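You operate a simulated robot arm through the tools that you are given. There is no shell and no other tool. Be economical: measure what you need, move in short steps, check, and stop when the job is done.

You are at the controls of a simulated two-armed robot. One attempt, no reset.

## Task
Seal foil pack No 39 in the vacuum sealer for 2 seconds.
Fine: lower the lid, then hold it shut with one hand while the other presses start; the pack stays inside, the lid as it comes up.
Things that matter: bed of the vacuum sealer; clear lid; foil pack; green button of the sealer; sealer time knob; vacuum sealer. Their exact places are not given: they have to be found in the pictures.

It is judged by the outcome, as a careful person would: the job done as asked, and still so three seconds after it is handed in. It fails if anything else is knocked over, pushed out of place, dropped, spilled or broken. A push-on lid holds only when it is set on centred and level and pressed home; a screw cap is set on level and turned clockwise until tight.

## Robot
Two 7-joint arms with fingered hands on one trunk, on a base that drives. Base frame: it is fixed to the floor where the robot stands at the start and does not move with it; the origin is under the middle of the robot, x ahead of it, y to its left, z up. Units: mm, degrees, N and s.
The left shoulder is at the start at [20, 123, 1037], the right one opposite. With the tool pointing down near the work surface each hand reaches from about 120 to 500 mm from the robot's upright axis, wherever it stands, measured 20 degrees to its own side. Places, roughly: bed of the vacuum sealer [700, 1900, 900]; clear lid [900, 1900, 1100]; green button of the sealer [400, 1700, 900]; sealer time knob [400, 2000, 900]; vacuum sealer [600, 1900, 800]. Payload 2.4 kg a hand.
The tool frame of a hand sits at the grasp point between the pads (the TCP): z along the fingers, y along the line on which they close. The tips reach 17 mm beyond it. Largest opening 88 mm; the body of the gripper starts 47 mm behind the TCP. The gripper is a hand of 3 fingers: y runs from the thumb to the fingers, the wrist lies at [0, 0, -165] in the tool frame, and closing takes about 1.5 s.
Orientation is that of the tool frame in the base frame, as a unit quaternion [w, x, y, z]. With the fingers straight down and closing along the base's y, the tool's x points along the base's -x, its y along +y and its z along -z.

## Interface
- The arms move only by the tool play_rows. It takes "left_steps", "right_steps" or both (then of equal length, played together; a hand with none holds still); each is a list of rows, each a list of 7 numbers: the shift along the tool's x, y, z in units of 20 mm (1.0 is 20 mm), then the turn, a rotation vector about the tool's x, y, z in units of 6 degrees (1.0 is 6 degrees), then the gripper command, from -1 (fully open) to 1 (shut), values between in proportion. In form: [[tx, ty, tz, rx, ry, rz, claw], ...]. A call has 1 to 10 rows; each row shifts and turns the commanded pose from where the row before left it, along the tool's axes as they then stand. A call with a number of a shift or a turn outside -1 to 1 is refused whole. Rows are played at 5 a second. More than 50 mm and 8.6 degrees between two rows, or a gripper value outside its range, and nothing of the call is played. Where a pose cannot be reached the arm comes as near as it can. A force on the tool above 50 N (or 10 N above the force at the start of the call, whichever is more), or a blocked arm, ends the call early, and 0.2 s more pass. The fingers move at their own pace (about 45 mm/s each) and stop on an object; they squeeze with about 27 N. The grip force told is the motor's: it shows also when the fingers shut on nothing. Time passes only in rows, and 0.2 s behind the last, so rows that do not move let the fingers close. It gives the time, the measured TCP pose, the force on the tool (base axes), the opening and the grip force at its end, in the units of the frame above (readings bear some noise), with the torque about the TCP (base axes, N m) and any sound that the robot's microphone picked up.
- Cameras (640 x 400 px; columns grow to the right, rows downward): "scene" is now at [49.3, -21.6, 1492.9]; the picture's right is [-0.34, -0.94, 0.00], its down [-0.80, 0.29, -0.52] and it looks along [0.49, -0.18, -0.85] (base axes); focal length 260 px, centre (320, 200). "left" rides on the left gripper at [-52, 4, -66] in its tool frame; the picture's right is [-0.09, -1.00, 0.00], its down [0.78, -0.07, -0.62] and it looks along [0.62, -0.05, 0.78] (tool axes); focal length 243 px, centre (320, 200). "right" rides on the right gripper at [52, 4, -66] in its tool frame; the picture's right is [-0.08, 1.00, 0.00], its down [-0.78, -0.07, -0.62] and it looks along [-0.62, -0.05, 0.78] (tool axes); focal length 243 px, centre (320, 200).
- grab_frame(camera): a new picture of that camera. No time passes.
- move_column(by): slides the trunk up (or, below 0, down) by that many mm; the arms and the scene camera ride with it, the base frame stays. It gives what a move gives, with no picture.
- roll_base(legs): drives the robot by 1 to 6 legs, each [ahead, left, turn to the left] in mm, mm and degrees, along the robot's own axes; the way and the turn of a leg run together, so that a leg with both is an arc; at most 1500 mm and 180 degrees a leg. The arms and the cameras ride along, it lands a little off, and it stops where it bumps. It gives what a move gives.
- grasp_type(shape, hand): the hand has 3 fingers and takes this shape, open, in about a second: jaw (thumb against the fingers, like two jaws); tri (thumb and two fingers); tip (a fingertip pinch); poke (one finger out to press); point (the index stretched); flat (the hand flat); cup (the hand cupped); fist (a fist). The gripper value then closes the fingers along that shape, each until it touches; the sizes above hold for jaw. It gives what a move gives, with no picture.
- head_to(pan, tilt): turns the head with the scene camera to pan (to the left, within 120 degrees either way) and tilt (down, from -29 to 69), counted from straight ahead of the robot. It gives what a move gives.
- locate(camera, pixels): for up to 12 pixels [column, row] of the newest picture of that camera ("zoom" is the newest enlarged one), the place [x, y, z] in the base frame of the surface seen there, good to about 2 mm, but the place of the scene camera against the robot may be out by one fixed shift of up to 18 mm in any direction. No time passes.
- zoom(camera, box): a new picture of the part [left, top, right, bottom] of that camera's present view, enlarged. No time passes.
- job_done(): hands the job in; it is judged then, once.

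Work in short steps. Measure before you move; look again where a grasp or a placing could have gone wrong, and mend it. You have 80 turns and 62 pictures in all, those below and enlarged ones among them. Open the grippers and draw the arms clear of the work before you hand the job in, unless the task says otherwise; then end with one line.

The tools are called after ">>>" as a command line: name --argument value ..., lists and objects as JSON in quotes. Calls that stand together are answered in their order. play_rows: Moves the arms, as the interface text tells. Its arguments: {"type":"object","properties":{"left_steps":{"type":"array"},"right_steps":{"type":"array"}},"required":[]} The other tools are called the same way: move_column (by) slides the trunk up or down; grasp_type (shape, hand) gives the hand a shape; roll_base (legs) drives the base; head_to (pan, tilt) turns the head that bears the scene camera; grab_frame (camera) takes a picture; locate (camera, pixels) gives the place of the surface under pixels of a picture; zoom (camera, box) takes an enlarged picture of a part of a camera's view; job_done () hands the job in.

At the start:

```text
clock: 0.0
left_position: [324.4, -22.6, 996.3]
left_tool_rot: [0.0, 0.0, 1.0, 0.0]
left_wrist_force: [-1.0, 0.9, -0.5]
left_ft_torque: [0.01, -0.02, 0.01]
left_gripper_width: 88.1
left_gripper_force: 0.1
left_shape: jaw
right_position: [254.8, -280.2, 971.7]
right_tool_rot: [0.001, 0.0, 1.0, 0.0]
right_wrist_force: [-0.6, 0.8, 0.2]
right_ft_torque: [0.03, 0.04, 0.02]
right_gripper_width: 88.0
right_gripper_force: 0.1
right_shape: jaw
trunk travel left (down, up): [-250.0, 580.0]
robot x, y, heading: [2.1, -3.4, 0.0]
head pan, tilt: [-20.0, 58.4]
```

scene: 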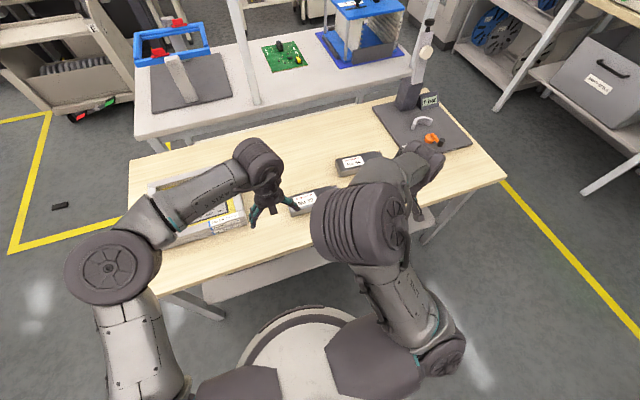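
right: 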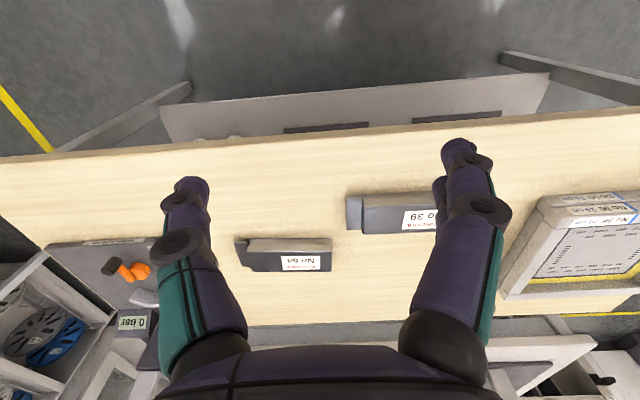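
left: 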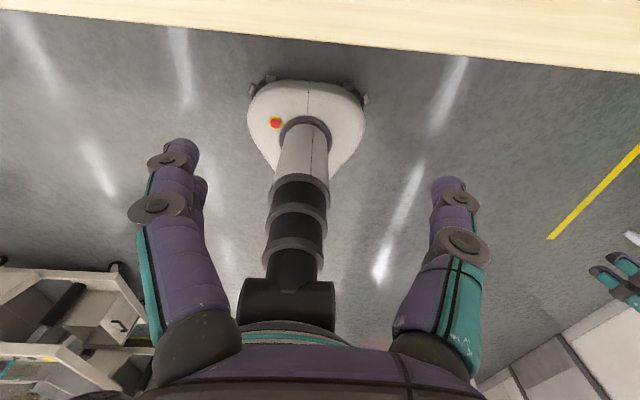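

The scene shows two dark packs near (355,163) and (305,200). I zoom in to read their labels, then look for the sealer.

>>> zoom --camera "scene" --box '[240, 130, 440, 255]'

>>> zoom --camera "right" --box '[220, 160, 540, 360]'

>>> head_to --pan 70 --tilt 25

>>> grab_frame --camera "scene"

```text
3.20 times, centred on (340, 192) of scene
```

zoom: 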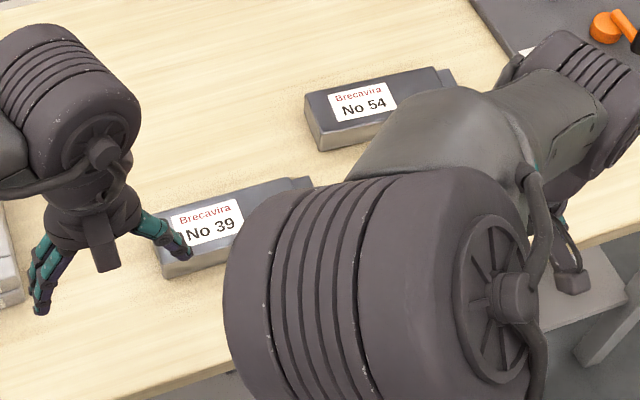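

```text
2.00 times, centred on (380, 260) of right
```

zoom: 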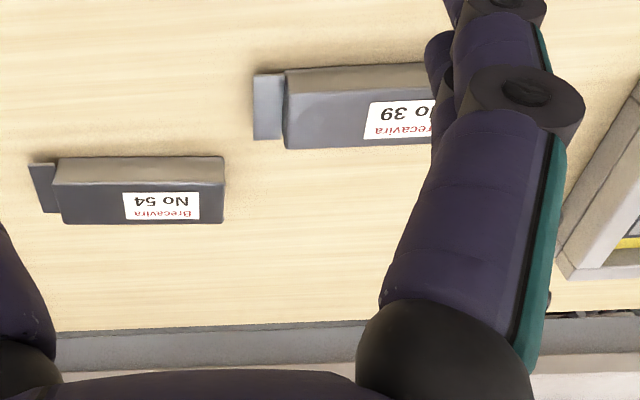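

```text
clock: 1.6
left_position: [324.2, -23.1, 997.5]
left_tool_rot: [0.0, 0.0, 1.0, 0.0]
left_wrist_force: [0.3, -0.2, 0.3]
left_ft_torque: [-0.02, 0.0, 0.0]
left_gripper_width: 87.8
left_gripper_force: 0.1
left_shape: jaw
right_position: [254.7, -280.3, 971.7]
right_tool_rot: [0.0, 0.0, 1.0, 0.0]
right_wrist_force: [0.7, 0.7, 0.2]
right_ft_torque: [-0.01, 0.0, -0.01]
right_gripper_width: 88.0
right_gripper_force: 0.1
right_shape: jaw
trunk travel left (down, up): [-250.0, 580.0]
robot x, y, heading: [0.9, -1.2, 0.1]
head pan, tilt: [70.0, 25.0]
```

```text
56 pictures are left
```

scene: 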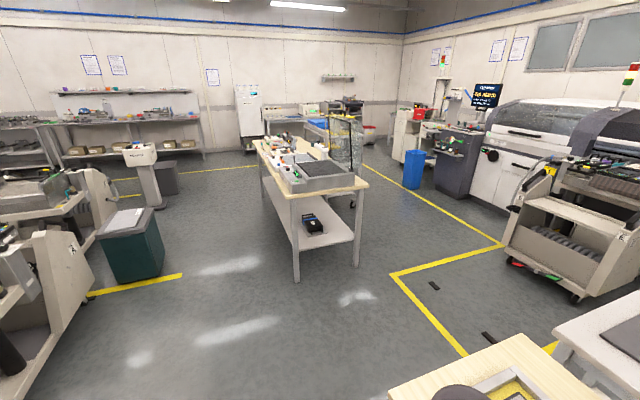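

The sealer is likely on the middle table near (310,170). I zoom there.

>>> zoom --camera "scene" --box '[240, 100, 400, 200]'

>>> locate --camera "scene" --pixels '[[330, 190], [300, 195], [365, 187], [262, 145], [345, 140], [310, 172], [430, 385], [520, 335]]'

```text
4.00 times, centred on (320, 150) of scene
```

zoom: 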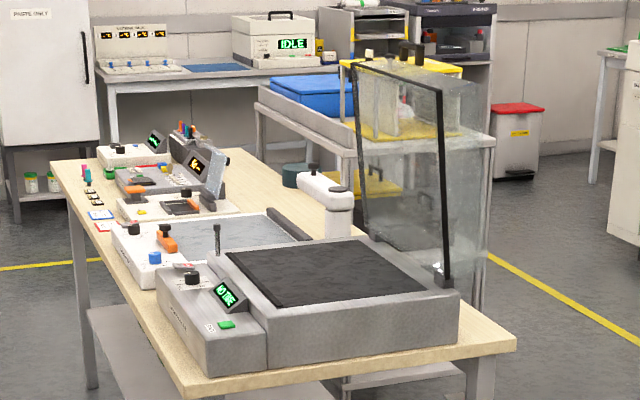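

```text
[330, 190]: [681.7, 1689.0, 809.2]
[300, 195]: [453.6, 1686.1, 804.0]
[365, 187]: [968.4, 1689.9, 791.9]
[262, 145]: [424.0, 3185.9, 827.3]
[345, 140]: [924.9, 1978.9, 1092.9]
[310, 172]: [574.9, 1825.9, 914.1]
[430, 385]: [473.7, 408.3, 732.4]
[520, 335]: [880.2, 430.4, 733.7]
```

The sealer sits on the middle table, front panel toward -x, display "NO TIME", lid up. Back to the pack: aim the head at the right and measure pack 39.

>>> head_to --pan 0 --tilt 55

>>> zoom --camera "scene" --box '[200, 100, 520, 300]'

>>> locate --camera "right" --pixels '[[380, 200], [380, 225], [366, 231], [355, 213], [425, 210], [300, 245], [325, 266], [325, 245], [247, 254], [505, 290], [300, 180]]'

```text
clock: 3.1
left_position: [325.1, -22.8, 997.3]
left_tool_rot: [0.0, 0.0, 1.0, 0.0]
left_wrist_force: [0.3, 0.0, 0.0]
left_ft_torque: [0.02, 0.02, 0.01]
left_gripper_width: 87.7
left_gripper_force: 0.0
left_shape: jaw
right_position: [253.7, -280.9, 970.1]
right_tool_rot: [0.0, 0.001, 1.0, 0.0]
right_wrist_force: [0.2, 0.7, 0.2]
right_ft_torque: [0.01, -0.01, 0.0]
right_gripper_width: 88.2
right_gripper_force: 0.1
right_shape: jaw
trunk travel left (down, up): [-250.0, 580.0]
robot x, y, heading: [-0.0, -0.4, 0.0]
head pan, tilt: [0.0, 55.0]
```

```text
2.00 times, centred on (360, 200) of scene
```

zoom: 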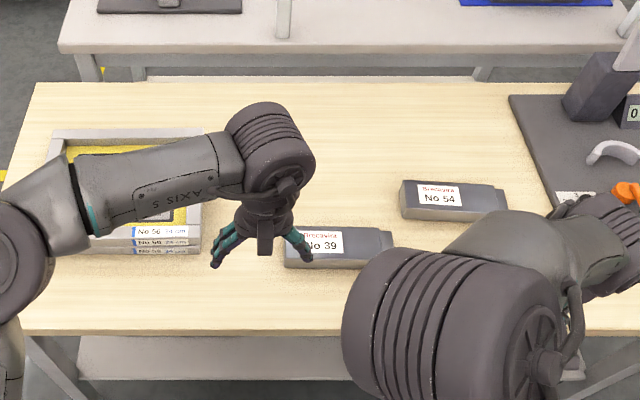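

```text
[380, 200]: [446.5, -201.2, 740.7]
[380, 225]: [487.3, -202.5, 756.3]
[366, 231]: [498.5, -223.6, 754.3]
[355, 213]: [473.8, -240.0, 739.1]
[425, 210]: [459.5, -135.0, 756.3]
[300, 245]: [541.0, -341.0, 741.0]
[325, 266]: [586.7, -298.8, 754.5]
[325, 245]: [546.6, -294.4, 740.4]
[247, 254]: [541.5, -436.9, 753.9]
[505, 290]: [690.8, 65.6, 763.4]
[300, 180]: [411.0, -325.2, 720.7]
```

Pack 39 spans about x 447–499, y −245…−90, top z≈756. I move the left hand outward and the right hand above the pack.

>>> play_rows --left_steps '[[0, 0.7, 0, 0, 0, 0, -1], [0, 0.7, 0, 0, 0, 0, -1], [0, 0.7, 0, 0, 0, 0, -1], [0, 0.7, 0, 0, 0, 0, -1], [0, 0.7, 0, 0, 0, 0, -1], [0, 0.7, 0, 0, 0, 0, -1], [0, 0.7, 0, 0, 0, 0, -1], [0, 0.7, 0, 0, 0, 0, -1], [0, 0.7, 0, 0, 0, 0, -1], [0, 0.7, 0, 0, 0, 0, -1]]' --right_steps '[[-0.9, 0.58, 0.35, 0, 0, 0, -1], [-0.9, 0.58, 0.35, 0, 0, 0, -1], [-0.9, 0.58, 0.35, 0, 0, 0, -1], [-0.9, 0.58, 0.35, 0, 0, 0, -1], [-0.9, 0.58, 0.35, 0, 0, 0, -1], [-0.9, 0.58, 0.35, 0, 0, 0, -1], [-0.9, 0.58, 0.35, 0, 0, 0, -1], [-0.9, 0.58, 0.35, 0, 0, 0, -1], [-0.9, 0.58, 0.35, 0, 0, 0, -1], [-0.9, 0.58, 0.35, 0, 0, 0, -1]]'

>>> play_rows --right_steps '[[0, 0, 0, 0, 0, 1, -1], [0, 0, 0, 0, 0, 1, -1], [0, 0, 0, 0, 0, 1, -1], [0, 0, 0, 0, 0, 1, -1], [0, 0, 0, 0, 0, 1, -1], [0, 0, 0, 0, 0, 1, -1], [0, 0, 0, 0, 0, 1, -1], [0, 0, 0, 0, 0, 1, -1], [0, 0, 0, 0, 0, 1, -1], [0, 0, 0, 0, 0, 1, -1]]'

>>> play_rows --right_steps '[[0, 0, 0, 0, 0, 1, -1], [0, 0, 0, 0, 0, 1, -1], [0, 0, 0, 0, 0, 1, -1], [0, 0, 0, 0, 0, 1, -1], [0, 0, 0, 0, 0, 1, -1], [0, 0, 0, 0, 0, 0, -1]]'

>>> grab_frame --camera "right"

>>> grab_frame --camera "scene"

```text
clock: 5.3
left_position: [322.9, 115.9, 995.6]
left_tool_rot: [-0.001, -0.001, 1.0, 0.0]
left_wrist_force: [-0.2, 0.1, 0.9]
left_ft_torque: [0.01, -0.01, 0.03]
left_gripper_width: 87.7
left_gripper_force: 0.0
left_shape: jaw
right_position: [434.7, -163.6, 901.8]
right_tool_rot: [0.0, 0.0, 1.0, 0.0]
right_wrist_force: [-0.1, 0.0, -0.1]
right_ft_torque: [0.0, 0.0, -0.03]
right_gripper_width: 88.0
right_gripper_force: 0.1
right_shape: jaw
trunk travel left (down, up): [-250.0, 580.0]
robot x, y, heading: [-0.2, 0.3, 0.0]
head pan, tilt: [0.0, 55.0]
```

```text
clock: 7.5
left_position: [324.6, 116.6, 997.3]
left_tool_rot: [0.0, 0.0, 1.0, 0.001]
left_wrist_force: [-0.6, -0.2, 0.0]
left_ft_torque: [0.03, -0.01, 0.01]
left_gripper_width: 88.0
left_gripper_force: 0.1
left_shape: jaw
right_position: [433.8, -165.3, 901.1]
right_tool_rot: [0.0, 0.501, 0.865, 0.0]
right_wrist_force: [-0.2, -0.2, 0.1]
right_ft_torque: [0.02, -0.01, 0.0]
right_gripper_width: 88.1
right_gripper_force: 0.0
right_shape: jaw
trunk travel left (down, up): [-250.0, 580.0]
robot x, y, heading: [1.1, 1.3, -0.0]
head pan, tilt: [0.0, 55.0]
```

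```text
clock: 8.9
left_position: [324.7, 117.5, 997.2]
left_tool_rot: [0.0, 0.001, 1.0, 0.0]
left_wrist_force: [0.4, 0.6, -0.4]
left_ft_torque: [-0.01, -0.01, 0.02]
left_gripper_width: 87.8
left_gripper_force: 0.1
left_shape: jaw
right_position: [434.8, -164.4, 901.5]
right_tool_rot: [0.0, 0.708, 0.707, 0.0]
right_wrist_force: [-0.2, 0.4, -0.4]
right_ft_torque: [0.01, 0.02, -0.04]
right_gripper_width: 87.9
right_gripper_force: 0.2
right_shape: jaw
trunk travel left (down, up): [-250.0, 580.0]
robot x, y, heading: [1.2, 1.3, 0.2]
head pan, tilt: [0.0, 55.0]
```

```text
53 pictures are left
```

right: 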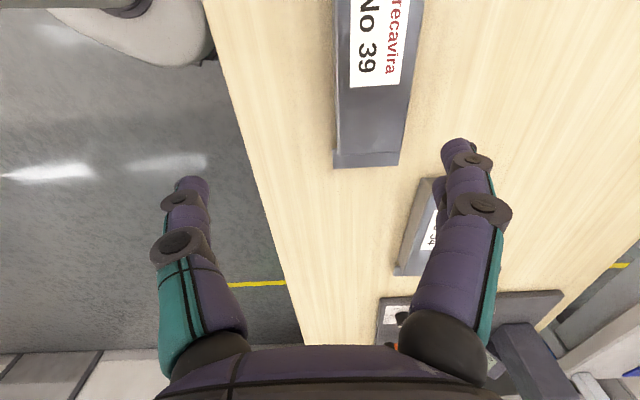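

```text
52 pictures are left
```

scene: 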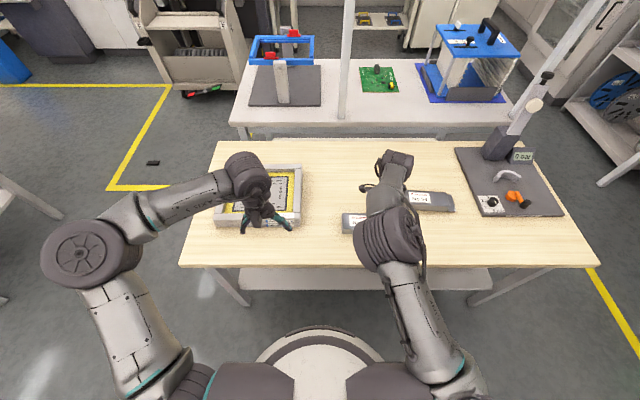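

The hand is turned. I measure the pack edges in the right picture.

>>> locate --camera "right" --pixels '[[337, 130], [370, 130], [400, 130], [338, 20], [420, 20], [375, 60], [340, 155], [395, 155], [300, 130], [260, 130], [350, 2], [415, 2]]'

>>> zoom --camera "right" --box '[260, 0, 500, 180]'

```text
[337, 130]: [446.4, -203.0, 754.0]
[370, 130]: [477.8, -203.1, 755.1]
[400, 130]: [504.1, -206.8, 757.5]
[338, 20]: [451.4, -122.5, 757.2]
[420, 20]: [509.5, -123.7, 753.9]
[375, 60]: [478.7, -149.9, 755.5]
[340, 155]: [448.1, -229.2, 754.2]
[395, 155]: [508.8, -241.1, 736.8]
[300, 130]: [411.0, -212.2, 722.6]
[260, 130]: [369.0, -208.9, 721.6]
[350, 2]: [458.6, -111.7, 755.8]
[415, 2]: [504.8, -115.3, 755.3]
```

```text
2.22 times, centred on (380, 90) of right
```

zoom: 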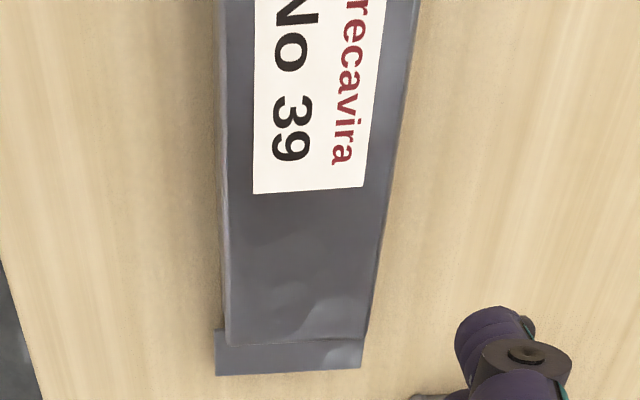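

I find the pack's left end through the scene picture.

>>> locate --camera "scene" --pixels '[[344, 216], [344, 230], [352, 216], [420, 200], [400, 245], [452, 205], [312, 345], [312, 327], [300, 266]]'

```text
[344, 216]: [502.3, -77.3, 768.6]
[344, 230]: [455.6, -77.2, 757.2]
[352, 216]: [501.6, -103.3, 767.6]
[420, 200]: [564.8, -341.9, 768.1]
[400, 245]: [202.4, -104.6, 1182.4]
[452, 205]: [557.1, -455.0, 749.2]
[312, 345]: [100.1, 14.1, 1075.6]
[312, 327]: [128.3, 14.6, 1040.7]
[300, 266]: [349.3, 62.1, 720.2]
```

Pack centre ≈ (478, −158), width 60. I line up with a slight 3.5° turn and go partway down.

>>> play_rows --right_steps '[[0.1, 0.72, 0, 0, 0, 0.2, -1], [0.1, 0.72, 0, 0, 0, 0.2, -1], [0.1, 0.72, 0, 0, 0, 0.18, -1], [0, 0, 1, 0, 0, 0, -1], [0, 0, 1, 0, 0, 0, -1], [0, 0, 1, 0, 0, 0, -1], [0, 0, 1, 0, 0, 0, -1], [0, 0, 0, 0, 0, 0, -1]]'

>>> grab_frame --camera "right"

```text
clock: 10.7
left_position: [324.1, 117.4, 997.0]
left_tool_rot: [0.0, 0.0, 1.0, 0.0]
left_wrist_force: [-0.9, -0.2, -0.8]
left_ft_torque: [-0.02, 0.01, 0.0]
left_gripper_width: 88.0
left_gripper_force: 0.1
left_shape: jaw
right_position: [475.6, -158.2, 821.4]
right_tool_rot: [0.001, 0.728, 0.685, 0.001]
right_wrist_force: [0.4, -0.7, 0.4]
right_ft_torque: [0.04, -0.01, 0.0]
right_gripper_width: 87.7
right_gripper_force: 0.1
right_shape: jaw
right hand out of reach, approached as far as the arm can: row 3
trunk travel left (down, up): [-250.0, 580.0]
robot x, y, heading: [-0.5, -0.5, -0.1]
head pan, tilt: [0.0, 55.0]
```

```text
50 pictures are left
```

right: 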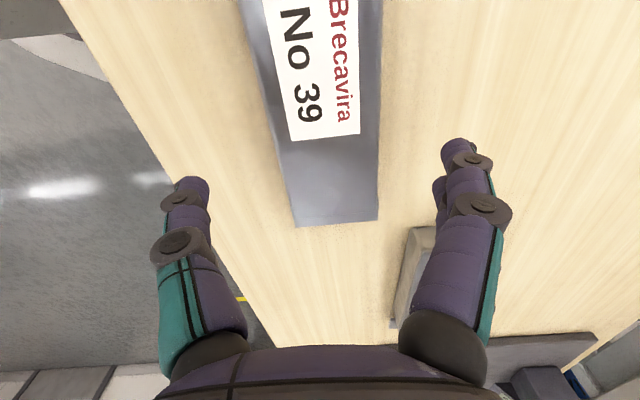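

Reach is at its limit, so I will descend with the trunk instead. First I check pack alignment.

>>> locate --camera "right" --pixels '[[295, 170], [375, 170], [268, 50], [376, 50], [250, 5], [378, 5]]'

```text
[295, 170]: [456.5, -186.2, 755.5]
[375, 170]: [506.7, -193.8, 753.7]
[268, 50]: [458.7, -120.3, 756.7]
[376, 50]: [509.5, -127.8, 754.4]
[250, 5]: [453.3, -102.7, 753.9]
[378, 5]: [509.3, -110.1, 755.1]
```

Pack centre x≈479 at the grasp, jaws clear both sides. Lower the trunk 76 mm.

>>> move_column --by -76

>>> grab_frame --camera "right"

```text
clock: 11.8
left_position: [324.0, 117.2, 921.6]
left_tool_rot: [0.0, -0.001, 1.0, 0.0]
left_wrist_force: [0.6, 0.1, -0.7]
left_ft_torque: [-0.01, 0.02, 0.01]
left_gripper_width: 88.0
left_gripper_force: 0.0
left_shape: jaw
right_position: [477.1, -159.0, 746.5]
right_tool_rot: [0.001, 0.728, 0.686, 0.001]
right_wrist_force: [0.2, 0.4, -0.2]
right_ft_torque: [0.0, 0.02, -0.01]
right_gripper_width: 88.0
right_gripper_force: 0.1
right_shape: jaw
trunk travel left (down, up): [-174.0, 656.0]
robot x, y, heading: [-0.7, -0.6, 0.0]
head pan, tilt: [0.0, 55.0]
```

```text
49 pictures are left
```

right: 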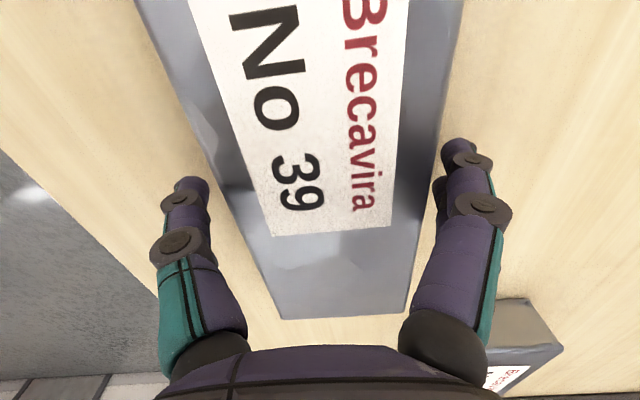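

The fingers straddle the pack. Close.

>>> play_rows --right_steps '[[0, 0, 0, 0, 0, 0, -0.3], [0, 0, 0, 0, 0, 0, 0.2], [0, 0, 0, 0, 0, 0, 0.6], [0, 0, 0, 0, 0, 0, 1], [0, 0, 0, 0, 0, 0, 1], [0, 0, 0, 0, 0, 0, 1], [0, 0, 0, 0, 0, 0, 1], [0, 0, 0, 0, 0, 0, 1]]'

>>> move_column --by 200

>>> grab_frame --camera "right"

```text
clock: 13.6
left_position: [324.0, 116.5, 921.6]
left_tool_rot: [0.0, 0.0, 1.0, -0.001]
left_wrist_force: [-0.8, 0.2, 0.0]
left_ft_torque: [0.01, -0.02, 0.01]
left_gripper_width: 87.8
left_gripper_force: 0.1
left_shape: jaw
right_position: [476.6, -159.1, 746.0]
right_tool_rot: [0.001, 0.728, 0.686, 0.001]
right_wrist_force: [-0.7, 1.0, 1.1]
right_ft_torque: [0.0, -0.05, 0.03]
right_gripper_width: 61.4
right_gripper_force: 26.7
right_shape: jaw
trunk travel left (down, up): [-174.0, 656.0]
robot x, y, heading: [-2.3, 0.0, -0.0]
head pan, tilt: [0.0, 55.0]
```

```text
clock: 15.8
left_position: [324.4, 116.5, 1120.8]
left_tool_rot: [0.0, 0.0, 1.0, 0.0]
left_wrist_force: [-0.7, -0.2, -0.7]
left_ft_torque: [0.02, 0.02, -0.04]
left_gripper_width: 88.1
left_gripper_force: 0.0
left_shape: jaw
right_position: [477.7, -158.8, 945.2]
right_tool_rot: [0.002, 0.728, 0.686, 0.0]
right_wrist_force: [0.6, -1.0, -2.3]
right_ft_torque: [-0.03, 0.01, 0.0]
right_gripper_width: 61.6
right_gripper_force: 26.8
right_shape: jaw
trunk travel left (down, up): [-374.0, 456.0]
robot x, y, heading: [2.0, -2.4, -0.2]
head pan, tilt: [0.0, 55.0]
```

```text
48 pictures are left
```

right: 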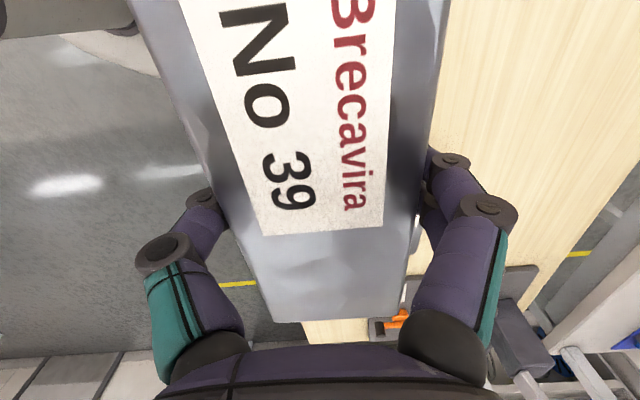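

Pack is held (61 mm, steady). I retract the right hand toward the body, then drive left.

>>> play_rows --right_steps '[[0, -0.9, 0, 0, 0, 0, 1], [0, -0.9, 0, 0, 0, 0, 1], [0, -0.9, 0, 0, 0, 0, 1], [0, -0.9, 0, 0, 0, 0, 1], [0, -0.9, 0, 0, 0, 0, 1], [0, -0.9, 0, 0, 0, 0, 1], [0, -0.9, 0, 0, 0, 0, 1], [0, -0.9, 0, 0, 0, 0, 1], [0, -0.9, 0, 0, 0, 0, 1]]'

>>> roll_base --legs '[[-20, 1300, 0]]'

>>> head_to --pan 40 --tilt 42

>>> grab_frame --camera "scene"

```text
clock: 17.8
left_position: [323.8, 116.6, 1120.3]
left_tool_rot: [-0.001, 0.0, 1.0, 0.001]
left_wrist_force: [-0.3, 0.0, 0.0]
left_ft_torque: [0.0, -0.05, 0.0]
left_gripper_width: 87.9
left_gripper_force: 0.1
left_shape: jaw
right_position: [339.1, -156.8, 947.9]
right_tool_rot: [0.002, 0.728, 0.686, 0.002]
right_wrist_force: [0.8, -0.6, -2.8]
right_ft_torque: [-0.02, 0.0, -0.04]
right_gripper_width: 61.4
right_gripper_force: 26.8
right_shape: jaw
right hand out of reach, approached as far as the arm can: row 1, 2
trunk travel left (down, up): [-374.0, 456.0]
robot x, y, heading: [-2.1, -0.2, -0.0]
head pan, tilt: [0.0, 55.0]
```

```text
clock: 24.2
left_position: [307.8, 1394.3, 1120.3]
left_tool_rot: [0.0, 0.002, 1.0, 0.0]
left_wrist_force: [-0.3, 0.3, -0.6]
left_ft_torque: [0.02, 0.0, 0.0]
left_gripper_width: 88.0
left_gripper_force: 0.0
left_shape: jaw
right_position: [321.3, 1120.8, 948.1]
right_tool_rot: [0.002, 0.729, 0.684, 0.002]
right_wrist_force: [0.1, -1.2, -1.5]
right_ft_torque: [0.02, -0.04, 0.01]
right_gripper_width: 61.5
right_gripper_force: 26.8
right_shape: jaw
trunk travel left (down, up): [-374.0, 456.0]
robot x, y, heading: [-22.8, 1280.1, -0.1]
head pan, tilt: [0.0, 55.0]
```

```text
clock: 25.3
left_position: [308.0, 1392.8, 1119.5]
left_tool_rot: [0.0, 0.003, 1.0, 0.0]
left_wrist_force: [-0.2, 0.6, 0.7]
left_ft_torque: [-0.01, -0.03, 0.0]
left_gripper_width: 88.0
left_gripper_force: 0.1
left_shape: jaw
right_position: [320.4, 1120.2, 947.9]
right_tool_rot: [0.001, 0.73, 0.684, 0.002]
right_wrist_force: [-0.4, -0.4, -2.7]
right_ft_torque: [-0.04, 0.02, -0.02]
right_gripper_width: 61.5
right_gripper_force: 27.2
right_shape: jaw
trunk travel left (down, up): [-374.0, 456.0]
robot x, y, heading: [-19.1, 1276.7, -0.4]
head pan, tilt: [40.0, 42.0]
```

```text
47 pictures are left
```

scene: 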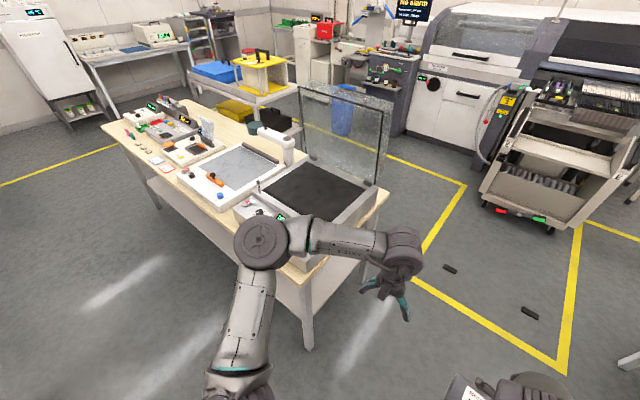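

>>> zoom --camera "scene" --box '[200, 70, 400, 260]'

>>> locate --camera "scene" --pixels '[[278, 217], [248, 208], [258, 184], [309, 162], [355, 186], [315, 214], [312, 190], [377, 185], [303, 88], [391, 100], [236, 211], [230, 240]]'

```text
2.11 times, centred on (300, 165) of scene
```

zoom: 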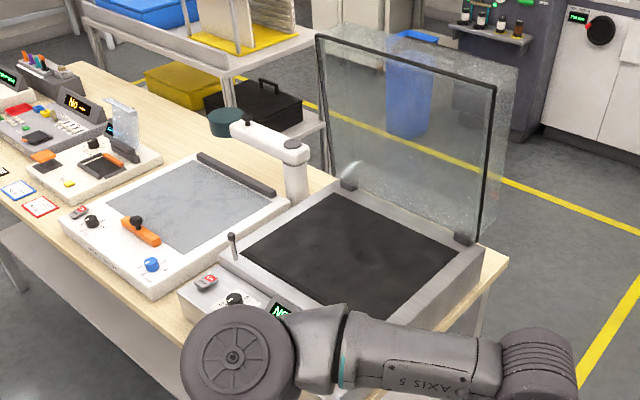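

```text
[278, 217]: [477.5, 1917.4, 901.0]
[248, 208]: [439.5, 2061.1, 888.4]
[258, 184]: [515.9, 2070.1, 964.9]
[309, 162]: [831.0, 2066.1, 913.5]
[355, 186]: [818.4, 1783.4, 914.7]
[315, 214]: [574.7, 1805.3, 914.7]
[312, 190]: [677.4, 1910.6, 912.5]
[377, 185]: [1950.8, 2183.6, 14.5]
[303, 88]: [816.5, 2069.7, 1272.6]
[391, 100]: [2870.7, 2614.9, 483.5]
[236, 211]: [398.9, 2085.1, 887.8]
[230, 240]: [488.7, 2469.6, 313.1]
```

Sealer: bed x≈560–830, y≈1770–2065, lid hinged at x≈850 standing ≈1270 high. Approaching from the table's −y end (facing +y) gives better reach; I check floor objects there.

>>> locate --camera "scene" --pixels '[[449, 268], [530, 313], [308, 346], [300, 322], [305, 255], [365, 235], [388, 195], [620, 370], [505, 215], [362, 283], [345, 262], [320, 255]]'

>>> head_to --pan -20 --tilt 45

>>> grab_frame --camera "scene"

```text
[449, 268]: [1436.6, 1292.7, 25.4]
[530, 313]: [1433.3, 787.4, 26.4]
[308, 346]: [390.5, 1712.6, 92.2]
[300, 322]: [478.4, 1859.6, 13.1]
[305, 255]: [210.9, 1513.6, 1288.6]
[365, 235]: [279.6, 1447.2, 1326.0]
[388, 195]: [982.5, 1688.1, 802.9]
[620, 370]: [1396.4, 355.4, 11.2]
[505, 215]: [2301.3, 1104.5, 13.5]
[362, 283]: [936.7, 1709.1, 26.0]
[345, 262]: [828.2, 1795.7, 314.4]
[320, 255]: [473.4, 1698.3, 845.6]
```

```text
clock: 26.6
left_position: [308.7, 1393.1, 1120.2]
left_tool_rot: [0.0, 0.002, 1.0, 0.0]
left_wrist_force: [-1.9, 0.2, 0.4]
left_ft_torque: [0.02, -0.02, -0.01]
left_gripper_width: 88.0
left_gripper_force: 0.0
left_shape: jaw
right_position: [320.3, 1120.4, 947.6]
right_tool_rot: [0.001, 0.729, 0.684, 0.001]
right_wrist_force: [0.4, 0.4, -2.3]
right_ft_torque: [-0.04, 0.0, 0.0]
right_gripper_width: 61.5
right_gripper_force: 27.0
right_shape: jaw
trunk travel left (down, up): [-374.0, 456.0]
robot x, y, heading: [-18.6, 1278.7, -0.4]
head pan, tilt: [-20.0, 45.0]
```

```text
45 pictures are left
```

scene: 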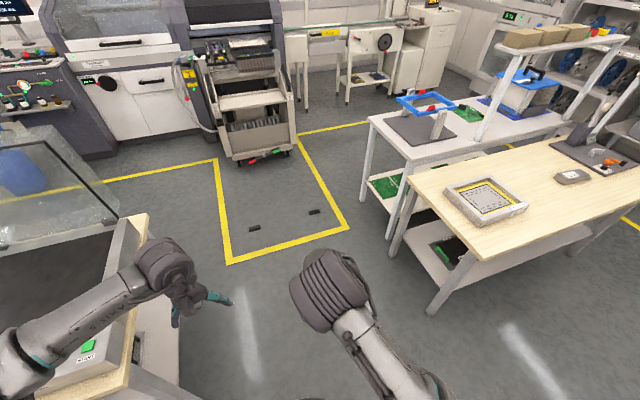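

Floor between the tables is clear. Turn left 90°, then slide right to stand at x≈650 facing +y.

>>> roll_base --legs '[[0, 0, 90], [0, -670, 0]]'

>>> head_to --pan 0 --tilt 40

>>> grab_frame --camera "scene"

```text
clock: 34.1
left_position: [540.8, 1597.4, 1120.4]
left_tool_rot: [0.0, -0.702, 0.712, 0.0]
left_wrist_force: [0.2, -0.1, 0.2]
left_ft_torque: [0.04, -0.02, 0.01]
left_gripper_width: 87.9
left_gripper_force: 0.1
left_shape: jaw
right_position: [813.8, 1606.6, 948.5]
right_tool_rot: [0.0, 0.036, 0.999, 0.002]
right_wrist_force: [0.3, -0.7, -2.8]
right_ft_torque: [-0.02, -0.04, -0.01]
right_gripper_width: 61.3
right_gripper_force: 26.8
right_shape: jaw
trunk travel left (down, up): [-374.0, 456.0]
robot x, y, heading: [652.0, 1272.6, 89.4]
head pan, tilt: [-20.0, 45.0]
```

```text
clock: 34.9
left_position: [540.6, 1597.0, 1120.0]
left_tool_rot: [0.0, -0.702, 0.712, 0.0]
left_wrist_force: [-0.1, 0.2, 0.3]
left_ft_torque: [0.01, 0.0, 0.01]
left_gripper_width: 87.8
left_gripper_force: 0.0
left_shape: jaw
right_position: [813.3, 1607.4, 947.5]
right_tool_rot: [0.0, 0.037, 0.999, 0.0]
right_wrist_force: [0.2, -0.5, -2.0]
right_ft_torque: [-0.06, -0.02, -0.02]
right_gripper_width: 61.5
right_gripper_force: 26.9
right_shape: jaw
trunk travel left (down, up): [-374.0, 456.0]
robot x, y, heading: [652.9, 1274.0, 89.2]
head pan, tilt: [0.0, 40.0]
```

```text
44 pictures are left
```

scene: 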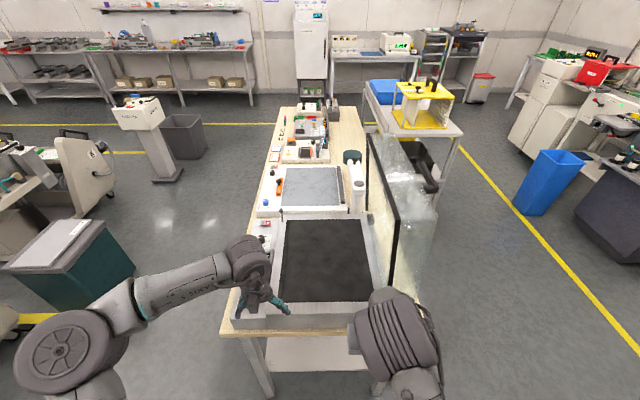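

Good vantage. I zoom on the sealer and locate key points.

>>> zoom --camera "scene" --box '[210, 120, 450, 350]'

>>> locate --camera "scene" --pixels '[[281, 222], [363, 220], [280, 298], [373, 300], [325, 250], [270, 318], [375, 315], [370, 140], [396, 225], [434, 240], [392, 250], [300, 335]]'

```text
1.74 times, centred on (330, 235) of scene
```

zoom: 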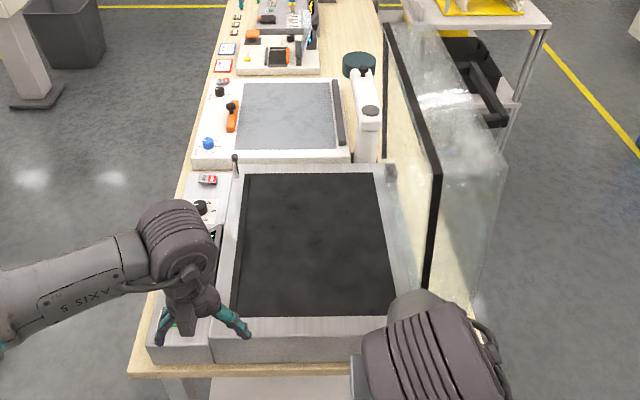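

```text
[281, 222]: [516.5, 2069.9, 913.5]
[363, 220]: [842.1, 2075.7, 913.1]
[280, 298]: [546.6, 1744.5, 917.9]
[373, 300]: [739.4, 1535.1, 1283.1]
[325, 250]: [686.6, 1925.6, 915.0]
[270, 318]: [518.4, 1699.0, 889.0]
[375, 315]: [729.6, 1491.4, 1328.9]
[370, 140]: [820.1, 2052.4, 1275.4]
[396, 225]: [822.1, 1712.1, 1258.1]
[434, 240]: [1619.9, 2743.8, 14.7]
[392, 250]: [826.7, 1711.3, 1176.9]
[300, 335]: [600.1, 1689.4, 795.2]
```

I check the robot's base footprint with the left camera (it looks back at the base) and zoom on the control panel.

>>> grab_frame --camera "left"

>>> zoom --camera "scene" --box '[240, 205, 340, 265]'

```text
42 pictures are left
```

left: 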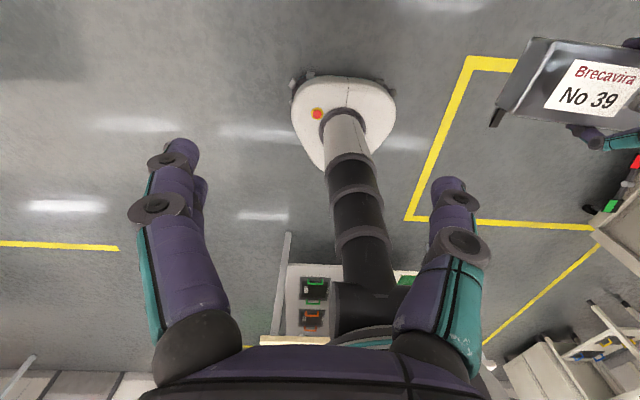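

```text
6.40 times, centred on (290, 235) of scene
```

zoom: 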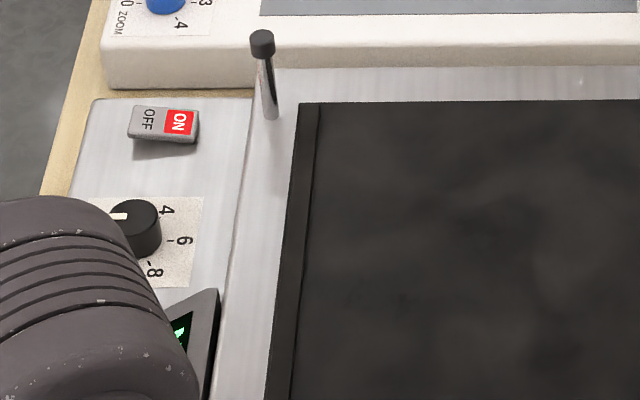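

I measure the base outline and table end.

>>> locate --camera "left" --pixels '[[345, 76], [295, 85], [394, 95], [290, 120], [325, 165], [345, 82], [300, 80], [388, 90]]'

>>> locate --camera "zoom" --pixels '[[135, 205], [135, 240], [118, 217], [165, 212], [180, 240], [150, 268], [190, 205], [262, 40], [268, 115], [190, 125], [185, 340], [215, 290]]'

```text
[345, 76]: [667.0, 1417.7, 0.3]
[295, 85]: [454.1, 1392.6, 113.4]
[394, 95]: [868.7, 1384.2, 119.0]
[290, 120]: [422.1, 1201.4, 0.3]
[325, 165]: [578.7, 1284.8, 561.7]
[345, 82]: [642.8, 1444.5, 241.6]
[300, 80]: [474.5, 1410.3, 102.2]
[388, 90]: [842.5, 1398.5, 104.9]
```

```text
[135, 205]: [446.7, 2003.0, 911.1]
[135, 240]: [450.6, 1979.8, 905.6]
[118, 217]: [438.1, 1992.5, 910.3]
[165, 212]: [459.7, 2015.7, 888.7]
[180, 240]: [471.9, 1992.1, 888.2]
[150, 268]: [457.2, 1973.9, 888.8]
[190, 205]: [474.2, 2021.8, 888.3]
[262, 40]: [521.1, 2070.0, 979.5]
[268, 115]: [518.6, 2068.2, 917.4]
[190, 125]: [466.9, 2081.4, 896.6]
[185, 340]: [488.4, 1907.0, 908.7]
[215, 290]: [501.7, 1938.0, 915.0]
```

Base reaches only 170 mm ahead, so I can get close. The seal bar is at the bed's −x edge while the pack's flap points +x, so I rotate the pack 180° here in free space.

>>> play_rows --right_steps '[[0, 0, 0, 0, 0, -1, 1], [0, 0, 0, 0, 0, -1, 1], [0, 0, 0, 0, 0, -1, 1], [0, 0, 0, 0, 0, -1, 1], [0, 0, 0, 0, 0, -1, 1], [0, 0, 0, 0, 0, -1, 1], [0, 0, 0, 0, 0, -1, 1], [0, 0, 0, 0, 0, -1, 1], [0, 0, 0, 0, 0, -1, 1], [0, 0, 0, 0, 0, -1, 1]]'

>>> play_rows --right_steps '[[0, 0, 0, 0, 0, -1, 1], [0, 0, 0, 0, 0, -1, 1], [0, 0, 0, 0, 0, -1, 1], [0, 0, 0, 0, 0, -1, 1], [0, 0, 0, 0, 0, -1, 1], [0, 0, 0, 0, 0, -1, 1], [0, 0, 0, 0, 0, -1, 1], [0, 0, 0, 0, 0, -1, 1], [0, 0, 0, 0, 0, -1, 1], [0, 0, 0, 0, 0, -1, 1]]'

>>> play_rows --right_steps '[[0, 0, 0, 0, 0, -1, 1], [0, 0, 0, 0, 0, -1, 1], [0, 0, 0, 0, 0, -1, 1], [0, 0, 0, 0, 0, -1, 1], [0, 0, 0, 0, 0, -1, 1], [0, 0, 0, 0, 0, -1, 1], [0, 0, 0, 0, 0, -1, 1], [0, 0, 0, 0, 0, -1, 1], [0, 0, 0, 0, 0, -1, 1], [0, 0, 0, 0, 0, -1, 1]]'

>>> grab_frame --camera "right"

```text
clock: 37.1
left_position: [540.4, 1597.7, 1121.5]
left_tool_rot: [0.0, -0.703, 0.712, 0.0]
left_wrist_force: [0.8, -0.9, 0.5]
left_ft_torque: [0.0, -0.03, 0.0]
left_gripper_width: 87.9
left_gripper_force: 0.2
left_shape: jaw
right_position: [813.7, 1607.4, 948.9]
right_tool_rot: [0.0, -0.468, 0.883, 0.001]
right_wrist_force: [0.0, 0.1, -1.9]
right_ft_torque: [0.01, 0.01, 0.01]
right_gripper_width: 61.2
right_gripper_force: 26.5
right_shape: jaw
trunk travel left (down, up): [-374.0, 456.0]
robot x, y, heading: [652.6, 1270.0, 89.2]
head pan, tilt: [0.0, 40.0]
```

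```text
clock: 39.3
left_position: [539.7, 1596.7, 1121.3]
left_tool_rot: [0.0, -0.702, 0.712, 0.0]
left_wrist_force: [-0.3, 0.0, 0.9]
left_ft_torque: [-0.02, 0.0, 0.0]
left_gripper_width: 88.0
left_gripper_force: 0.0
left_shape: jaw
right_position: [813.4, 1607.9, 947.7]
right_tool_rot: [-0.001, 0.847, -0.531, -0.001]
right_wrist_force: [0.2, 0.4, -2.4]
right_ft_torque: [-0.03, -0.01, -0.02]
right_gripper_width: 61.3
right_gripper_force: 27.3
right_shape: jaw
trunk travel left (down, up): [-374.0, 456.0]
robot x, y, heading: [650.7, 1267.6, 89.0]
head pan, tilt: [0.0, 40.0]
```

```text
clock: 41.5
left_position: [540.7, 1597.5, 1120.9]
left_tool_rot: [0.0, -0.702, 0.712, 0.001]
left_wrist_force: [-0.2, -0.7, 0.2]
left_ft_torque: [0.0, -0.02, 0.04]
left_gripper_width: 87.9
left_gripper_force: 0.0
left_shape: jaw
right_position: [814.3, 1606.6, 947.9]
right_tool_rot: [-0.001, 0.999, -0.036, -0.001]
right_wrist_force: [0.2, -0.1, -1.2]
right_ft_torque: [0.01, 0.03, 0.0]
right_gripper_width: 61.5
right_gripper_force: 27.5
right_shape: jaw
trunk travel left (down, up): [-374.0, 456.0]
robot x, y, heading: [654.5, 1269.9, 89.0]
head pan, tilt: [0.0, 40.0]
```

```text
40 pictures are left
```

right: 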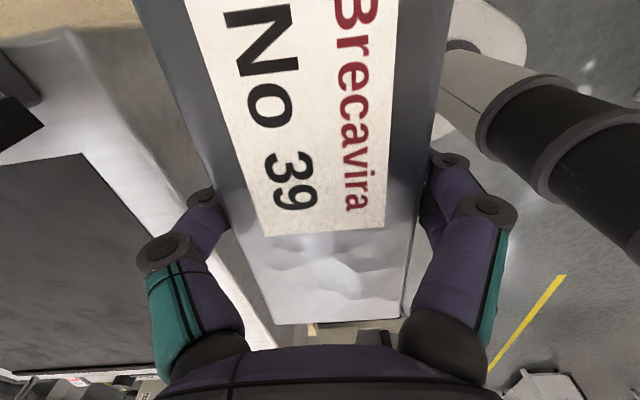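

Pack's flap now points −x. The right camera sees the bed; measure it.

>>> locate --camera "right" --pixels '[[60, 250], [82, 155], [40, 165], [150, 230], [195, 310], [215, 350], [120, 330], [100, 120], [30, 360], [40, 60], [130, 60]]'

```text
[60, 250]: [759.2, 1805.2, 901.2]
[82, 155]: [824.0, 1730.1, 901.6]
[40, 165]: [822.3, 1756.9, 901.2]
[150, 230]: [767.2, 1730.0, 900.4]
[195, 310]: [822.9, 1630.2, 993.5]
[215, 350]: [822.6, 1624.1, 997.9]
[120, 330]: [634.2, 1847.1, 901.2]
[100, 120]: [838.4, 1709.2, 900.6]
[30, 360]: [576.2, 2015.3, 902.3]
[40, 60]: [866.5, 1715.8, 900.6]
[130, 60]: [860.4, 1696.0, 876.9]
```

>>> locate --camera "zoom" --pixels '[[278, 250], [290, 250], [305, 250], [320, 250], [240, 250], [265, 250], [500, 250]]'

```text
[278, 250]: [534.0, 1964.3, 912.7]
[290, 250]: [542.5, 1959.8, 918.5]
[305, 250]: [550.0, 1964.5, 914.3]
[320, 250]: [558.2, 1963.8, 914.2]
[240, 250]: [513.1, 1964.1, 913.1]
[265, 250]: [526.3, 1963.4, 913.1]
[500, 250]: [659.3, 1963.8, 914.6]
```

Bed top z≈901, seal bar x≈538–552. Target grasp centre (634, 1890). Move the right hand to x≈634 first (lid side clearance), the left hand out of the way.

>>> play_rows --left_steps '[[0, 0.8, 0, 0, 0, 0, -1], [0, 0.8, 0, 0, 0, 0, -1], [0, 0.8, 0, 0, 0, 0, -1], [0, 0.8, 0, 0, 0, 0, -1], [0, 0.8, 0, 0, 0, 0, -1], [0, 0.8, 0, 0, 0, 0, -1], [0, 0.8, 0, 0, 0, 0, -1], [0, 0.8, 0, 0, 0, 0, -1], [0, 0.8, 0, 0, 0, 0, -1], [0, 0.8, 0, 0, 0, 0, -1]]' --right_steps '[[-0.9, 0, -0.2, 0, 0, 0, 1], [-0.9, 0, -0.2, 0, 0, 0, 1], [-0.9, 0, -0.2, 0, 0, 0, 1], [-0.9, 0, -0.2, 0, 0, 0, 1], [-0.9, 0, -0.2, 0, 0, 0, 1], [-0.9, 0, 0, 0, 0, 0, 1], [-0.9, 0, 0, 0, 0, 0, 1], [-0.9, 0, 0, 0, 0, 0, 1], [-0.9, 0, 0, 0, 0, 0, 1], [-0.9, 0, 0, 0, 0, 0, 1]]'

>>> roll_base --legs '[[210, 0, 0]]'

>>> grab_frame --camera "scene"

```text
clock: 43.7
left_position: [379.4, 1599.1, 1120.6]
left_tool_rot: [0.0, -0.702, 0.712, 0.0]
left_wrist_force: [-0.3, 0.0, 0.3]
left_ft_torque: [0.04, -0.02, 0.02]
left_gripper_width: 87.7
left_gripper_force: 0.0
left_shape: jaw
right_position: [703.4, 1615.1, 977.0]
right_tool_rot: [-0.001, 0.999, -0.037, -0.004]
right_wrist_force: [0.3, -0.2, -2.8]
right_ft_torque: [0.01, 0.05, 0.03]
right_gripper_width: 61.3
right_gripper_force: 26.9
right_shape: jaw
right hand out of reach, approached as far as the arm can: row 7, 8, 9, 10
trunk travel left (down, up): [-374.0, 456.0]
robot x, y, heading: [651.8, 1269.3, 88.9]
head pan, tilt: [0.0, 40.0]
```

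```text
clock: 45.4
left_position: [384.5, 1810.8, 1120.2]
left_tool_rot: [0.001, -0.701, 0.713, 0.0]
left_wrist_force: [0.3, 0.0, -0.1]
left_ft_torque: [-0.05, -0.01, 0.02]
left_gripper_width: 87.8
left_gripper_force: 0.1
left_shape: jaw
right_position: [708.3, 1826.8, 976.2]
right_tool_rot: [-0.001, 0.999, -0.039, -0.005]
right_wrist_force: [0.6, 0.5, -1.7]
right_ft_torque: [0.0, 0.03, 0.02]
right_gripper_width: 61.5
right_gripper_force: 27.3
right_shape: jaw
trunk travel left (down, up): [-374.0, 456.0]
robot x, y, heading: [658.6, 1478.4, 89.1]
head pan, tilt: [0.0, 40.0]
```

```text
39 pictures are left
```

scene: 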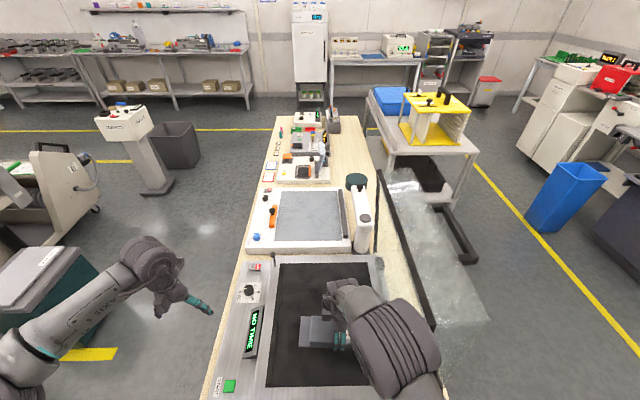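

The inner reach limit stopped the hand at x≈708. I shift the base left 74 mm and then extend the hand a bit to see how it responds.

>>> roll_base --legs '[[0, 72, 0]]'

>>> play_rows --right_steps '[[0, -0.8, 0, 0, 0, 0, 1], [0, -0.8, 0, 0, 0, 0, 1]]'

```text
clock: 46.4
left_position: [313.1, 1810.7, 1120.3]
left_tool_rot: [0.0, -0.702, 0.713, -0.001]
left_wrist_force: [0.3, -0.4, -0.5]
left_ft_torque: [-0.03, 0.0, 0.01]
left_gripper_width: 87.9
left_gripper_force: 0.0
left_shape: jaw
right_position: [635.2, 1825.8, 976.3]
right_tool_rot: [0.0, 0.999, -0.039, -0.003]
right_wrist_force: [-0.2, -0.2, -2.2]
right_ft_torque: [-0.04, 0.04, -0.02]
right_gripper_width: 61.4
right_gripper_force: 27.1
right_shape: jaw
trunk travel left (down, up): [-374.0, 456.0]
robot x, y, heading: [585.7, 1484.9, 89.2]
head pan, tilt: [0.0, 40.0]
```

```text
clock: 47.0
left_position: [313.8, 1809.9, 1120.4]
left_tool_rot: [0.0, -0.701, 0.713, 0.0]
left_wrist_force: [-0.2, 0.1, -0.2]
left_ft_torque: [0.0, 0.0, 0.04]
left_gripper_width: 87.7
left_gripper_force: 0.0
left_shape: jaw
right_position: [640.7, 1857.1, 975.4]
right_tool_rot: [-0.001, 0.999, -0.038, -0.005]
right_wrist_force: [0.1, 0.2, -2.0]
right_ft_torque: [0.02, 0.01, 0.02]
right_gripper_width: 61.1
right_gripper_force: 26.8
right_shape: jaw
trunk travel left (down, up): [-374.0, 456.0]
robot x, y, heading: [582.1, 1482.4, 89.0]
head pan, tilt: [0.0, 40.0]
```

Response is fine. Square up, move to (634,1890) and lower to TCP z≈927 (pack bottom 24 mm below TCP).

>>> play_rows --right_steps '[[-0.15, -0.8, 0, 0, 0, -0.36, 1], [-0.15, -0.8, 0, 0, 0, -0.36, 1], [0, 0, 0.6, 0, 0, 0, 1], [0, 0, 0.6, 0, 0, 0, 1], [0, 0, 0.6, 0, 0, 0, 1], [0, 0, 0.5, 0, 0, 0, 1], [0, 0, 0, 0, 0, 0, 1]]'

>>> grab_frame --camera "scene"

```text
clock: 48.6
left_position: [312.5, 1809.6, 1120.5]
left_tool_rot: [0.0, -0.702, 0.713, 0.001]
left_wrist_force: [-0.5, 0.0, -0.2]
left_ft_torque: [-0.01, 0.03, 0.0]
left_gripper_width: 87.7
left_gripper_force: 0.1
left_shape: jaw
right_position: [638.9, 1891.1, 931.9]
right_tool_rot: [-0.001, 1.0, 0.0, -0.007]
right_wrist_force: [-0.1, 0.7, -2.9]
right_ft_torque: [-0.02, -0.01, 0.02]
right_gripper_width: 61.3
right_gripper_force: 27.0
right_shape: jaw
right hand out of reach, approached as far as the arm can: row 5
trunk travel left (down, up): [-374.0, 456.0]
robot x, y, heading: [582.1, 1481.3, 89.1]
head pan, tilt: [0.0, 40.0]
```

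```text
38 pictures are left
```

scene: 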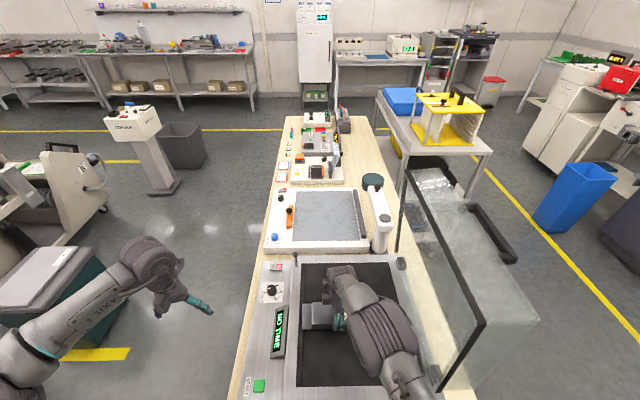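

7 mm left to go; use the trunk, then open.

>>> move_column --by -6

>>> play_rows --right_steps '[[0, 0, 0, 0, 0, 0, 0.3], [0, 0, 0, 0, 0, 0, 0], [0, 0, 0, 0, 0, 0, -0.5], [0, 0, 0, 0, 0, 0, -1], [0, 0, 0, 0, 0, 0, -1], [0, 0, 0, 0, 0, 0, -1]]'

>>> move_column --by 130

>>> grab_frame --camera "right"

```text
clock: 49.1
left_position: [314.4, 1811.0, 1115.0]
left_tool_rot: [0.0, -0.701, 0.713, 0.0]
left_wrist_force: [0.2, -0.4, -0.2]
left_ft_torque: [-0.01, 0.02, -0.02]
left_gripper_width: 88.1
left_gripper_force: 0.0
left_shape: jaw
right_position: [638.5, 1891.1, 925.9]
right_tool_rot: [-0.002, 1.0, 0.0, -0.006]
right_wrist_force: [-0.2, -0.1, 3.6]
right_ft_torque: [-0.14, -0.04, 0.01]
right_gripper_width: 61.3
right_gripper_force: 27.1
right_shape: jaw
trunk travel left (down, up): [-368.0, 462.0]
robot x, y, heading: [586.7, 1485.4, 89.1]
head pan, tilt: [0.0, 40.0]
```

```text
clock: 50.5
left_position: [313.5, 1810.0, 1114.4]
left_tool_rot: [-0.001, -0.701, 0.713, 0.0]
left_wrist_force: [-0.1, 0.7, 1.2]
left_ft_torque: [0.04, -0.02, -0.02]
left_gripper_width: 87.9
left_gripper_force: 0.0
left_shape: jaw
right_position: [638.7, 1890.4, 925.4]
right_tool_rot: [-0.002, 1.0, -0.001, -0.007]
right_wrist_force: [-0.4, 1.0, -0.1]
right_ft_torque: [-0.04, -0.01, -0.01]
right_gripper_width: 88.0
right_gripper_force: 0.0
right_shape: jaw
trunk travel left (down, up): [-368.0, 462.0]
robot x, y, heading: [581.8, 1480.7, 88.8]
head pan, tilt: [0.0, 40.0]
```

```text
clock: 52.1
left_position: [312.5, 1810.4, 1244.8]
left_tool_rot: [0.0, -0.701, 0.713, 0.0]
left_wrist_force: [0.2, 0.7, 0.5]
left_ft_torque: [-0.04, 0.0, -0.02]
left_gripper_width: 87.9
left_gripper_force: 0.1
left_shape: jaw
right_position: [638.7, 1891.4, 1054.3]
right_tool_rot: [0.0, 1.0, 0.0, -0.007]
right_wrist_force: [-0.1, 0.5, -0.4]
right_ft_torque: [-0.01, -0.03, 0.02]
right_gripper_width: 87.8
right_gripper_force: 0.0
right_shape: jaw
trunk travel left (down, up): [-498.0, 332.0]
robot x, y, heading: [582.6, 1482.0, 89.1]
head pan, tilt: [0.0, 40.0]
```

```text
37 pictures are left
```

right: 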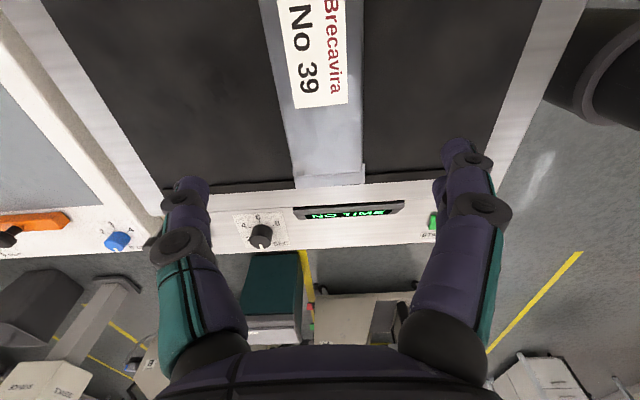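

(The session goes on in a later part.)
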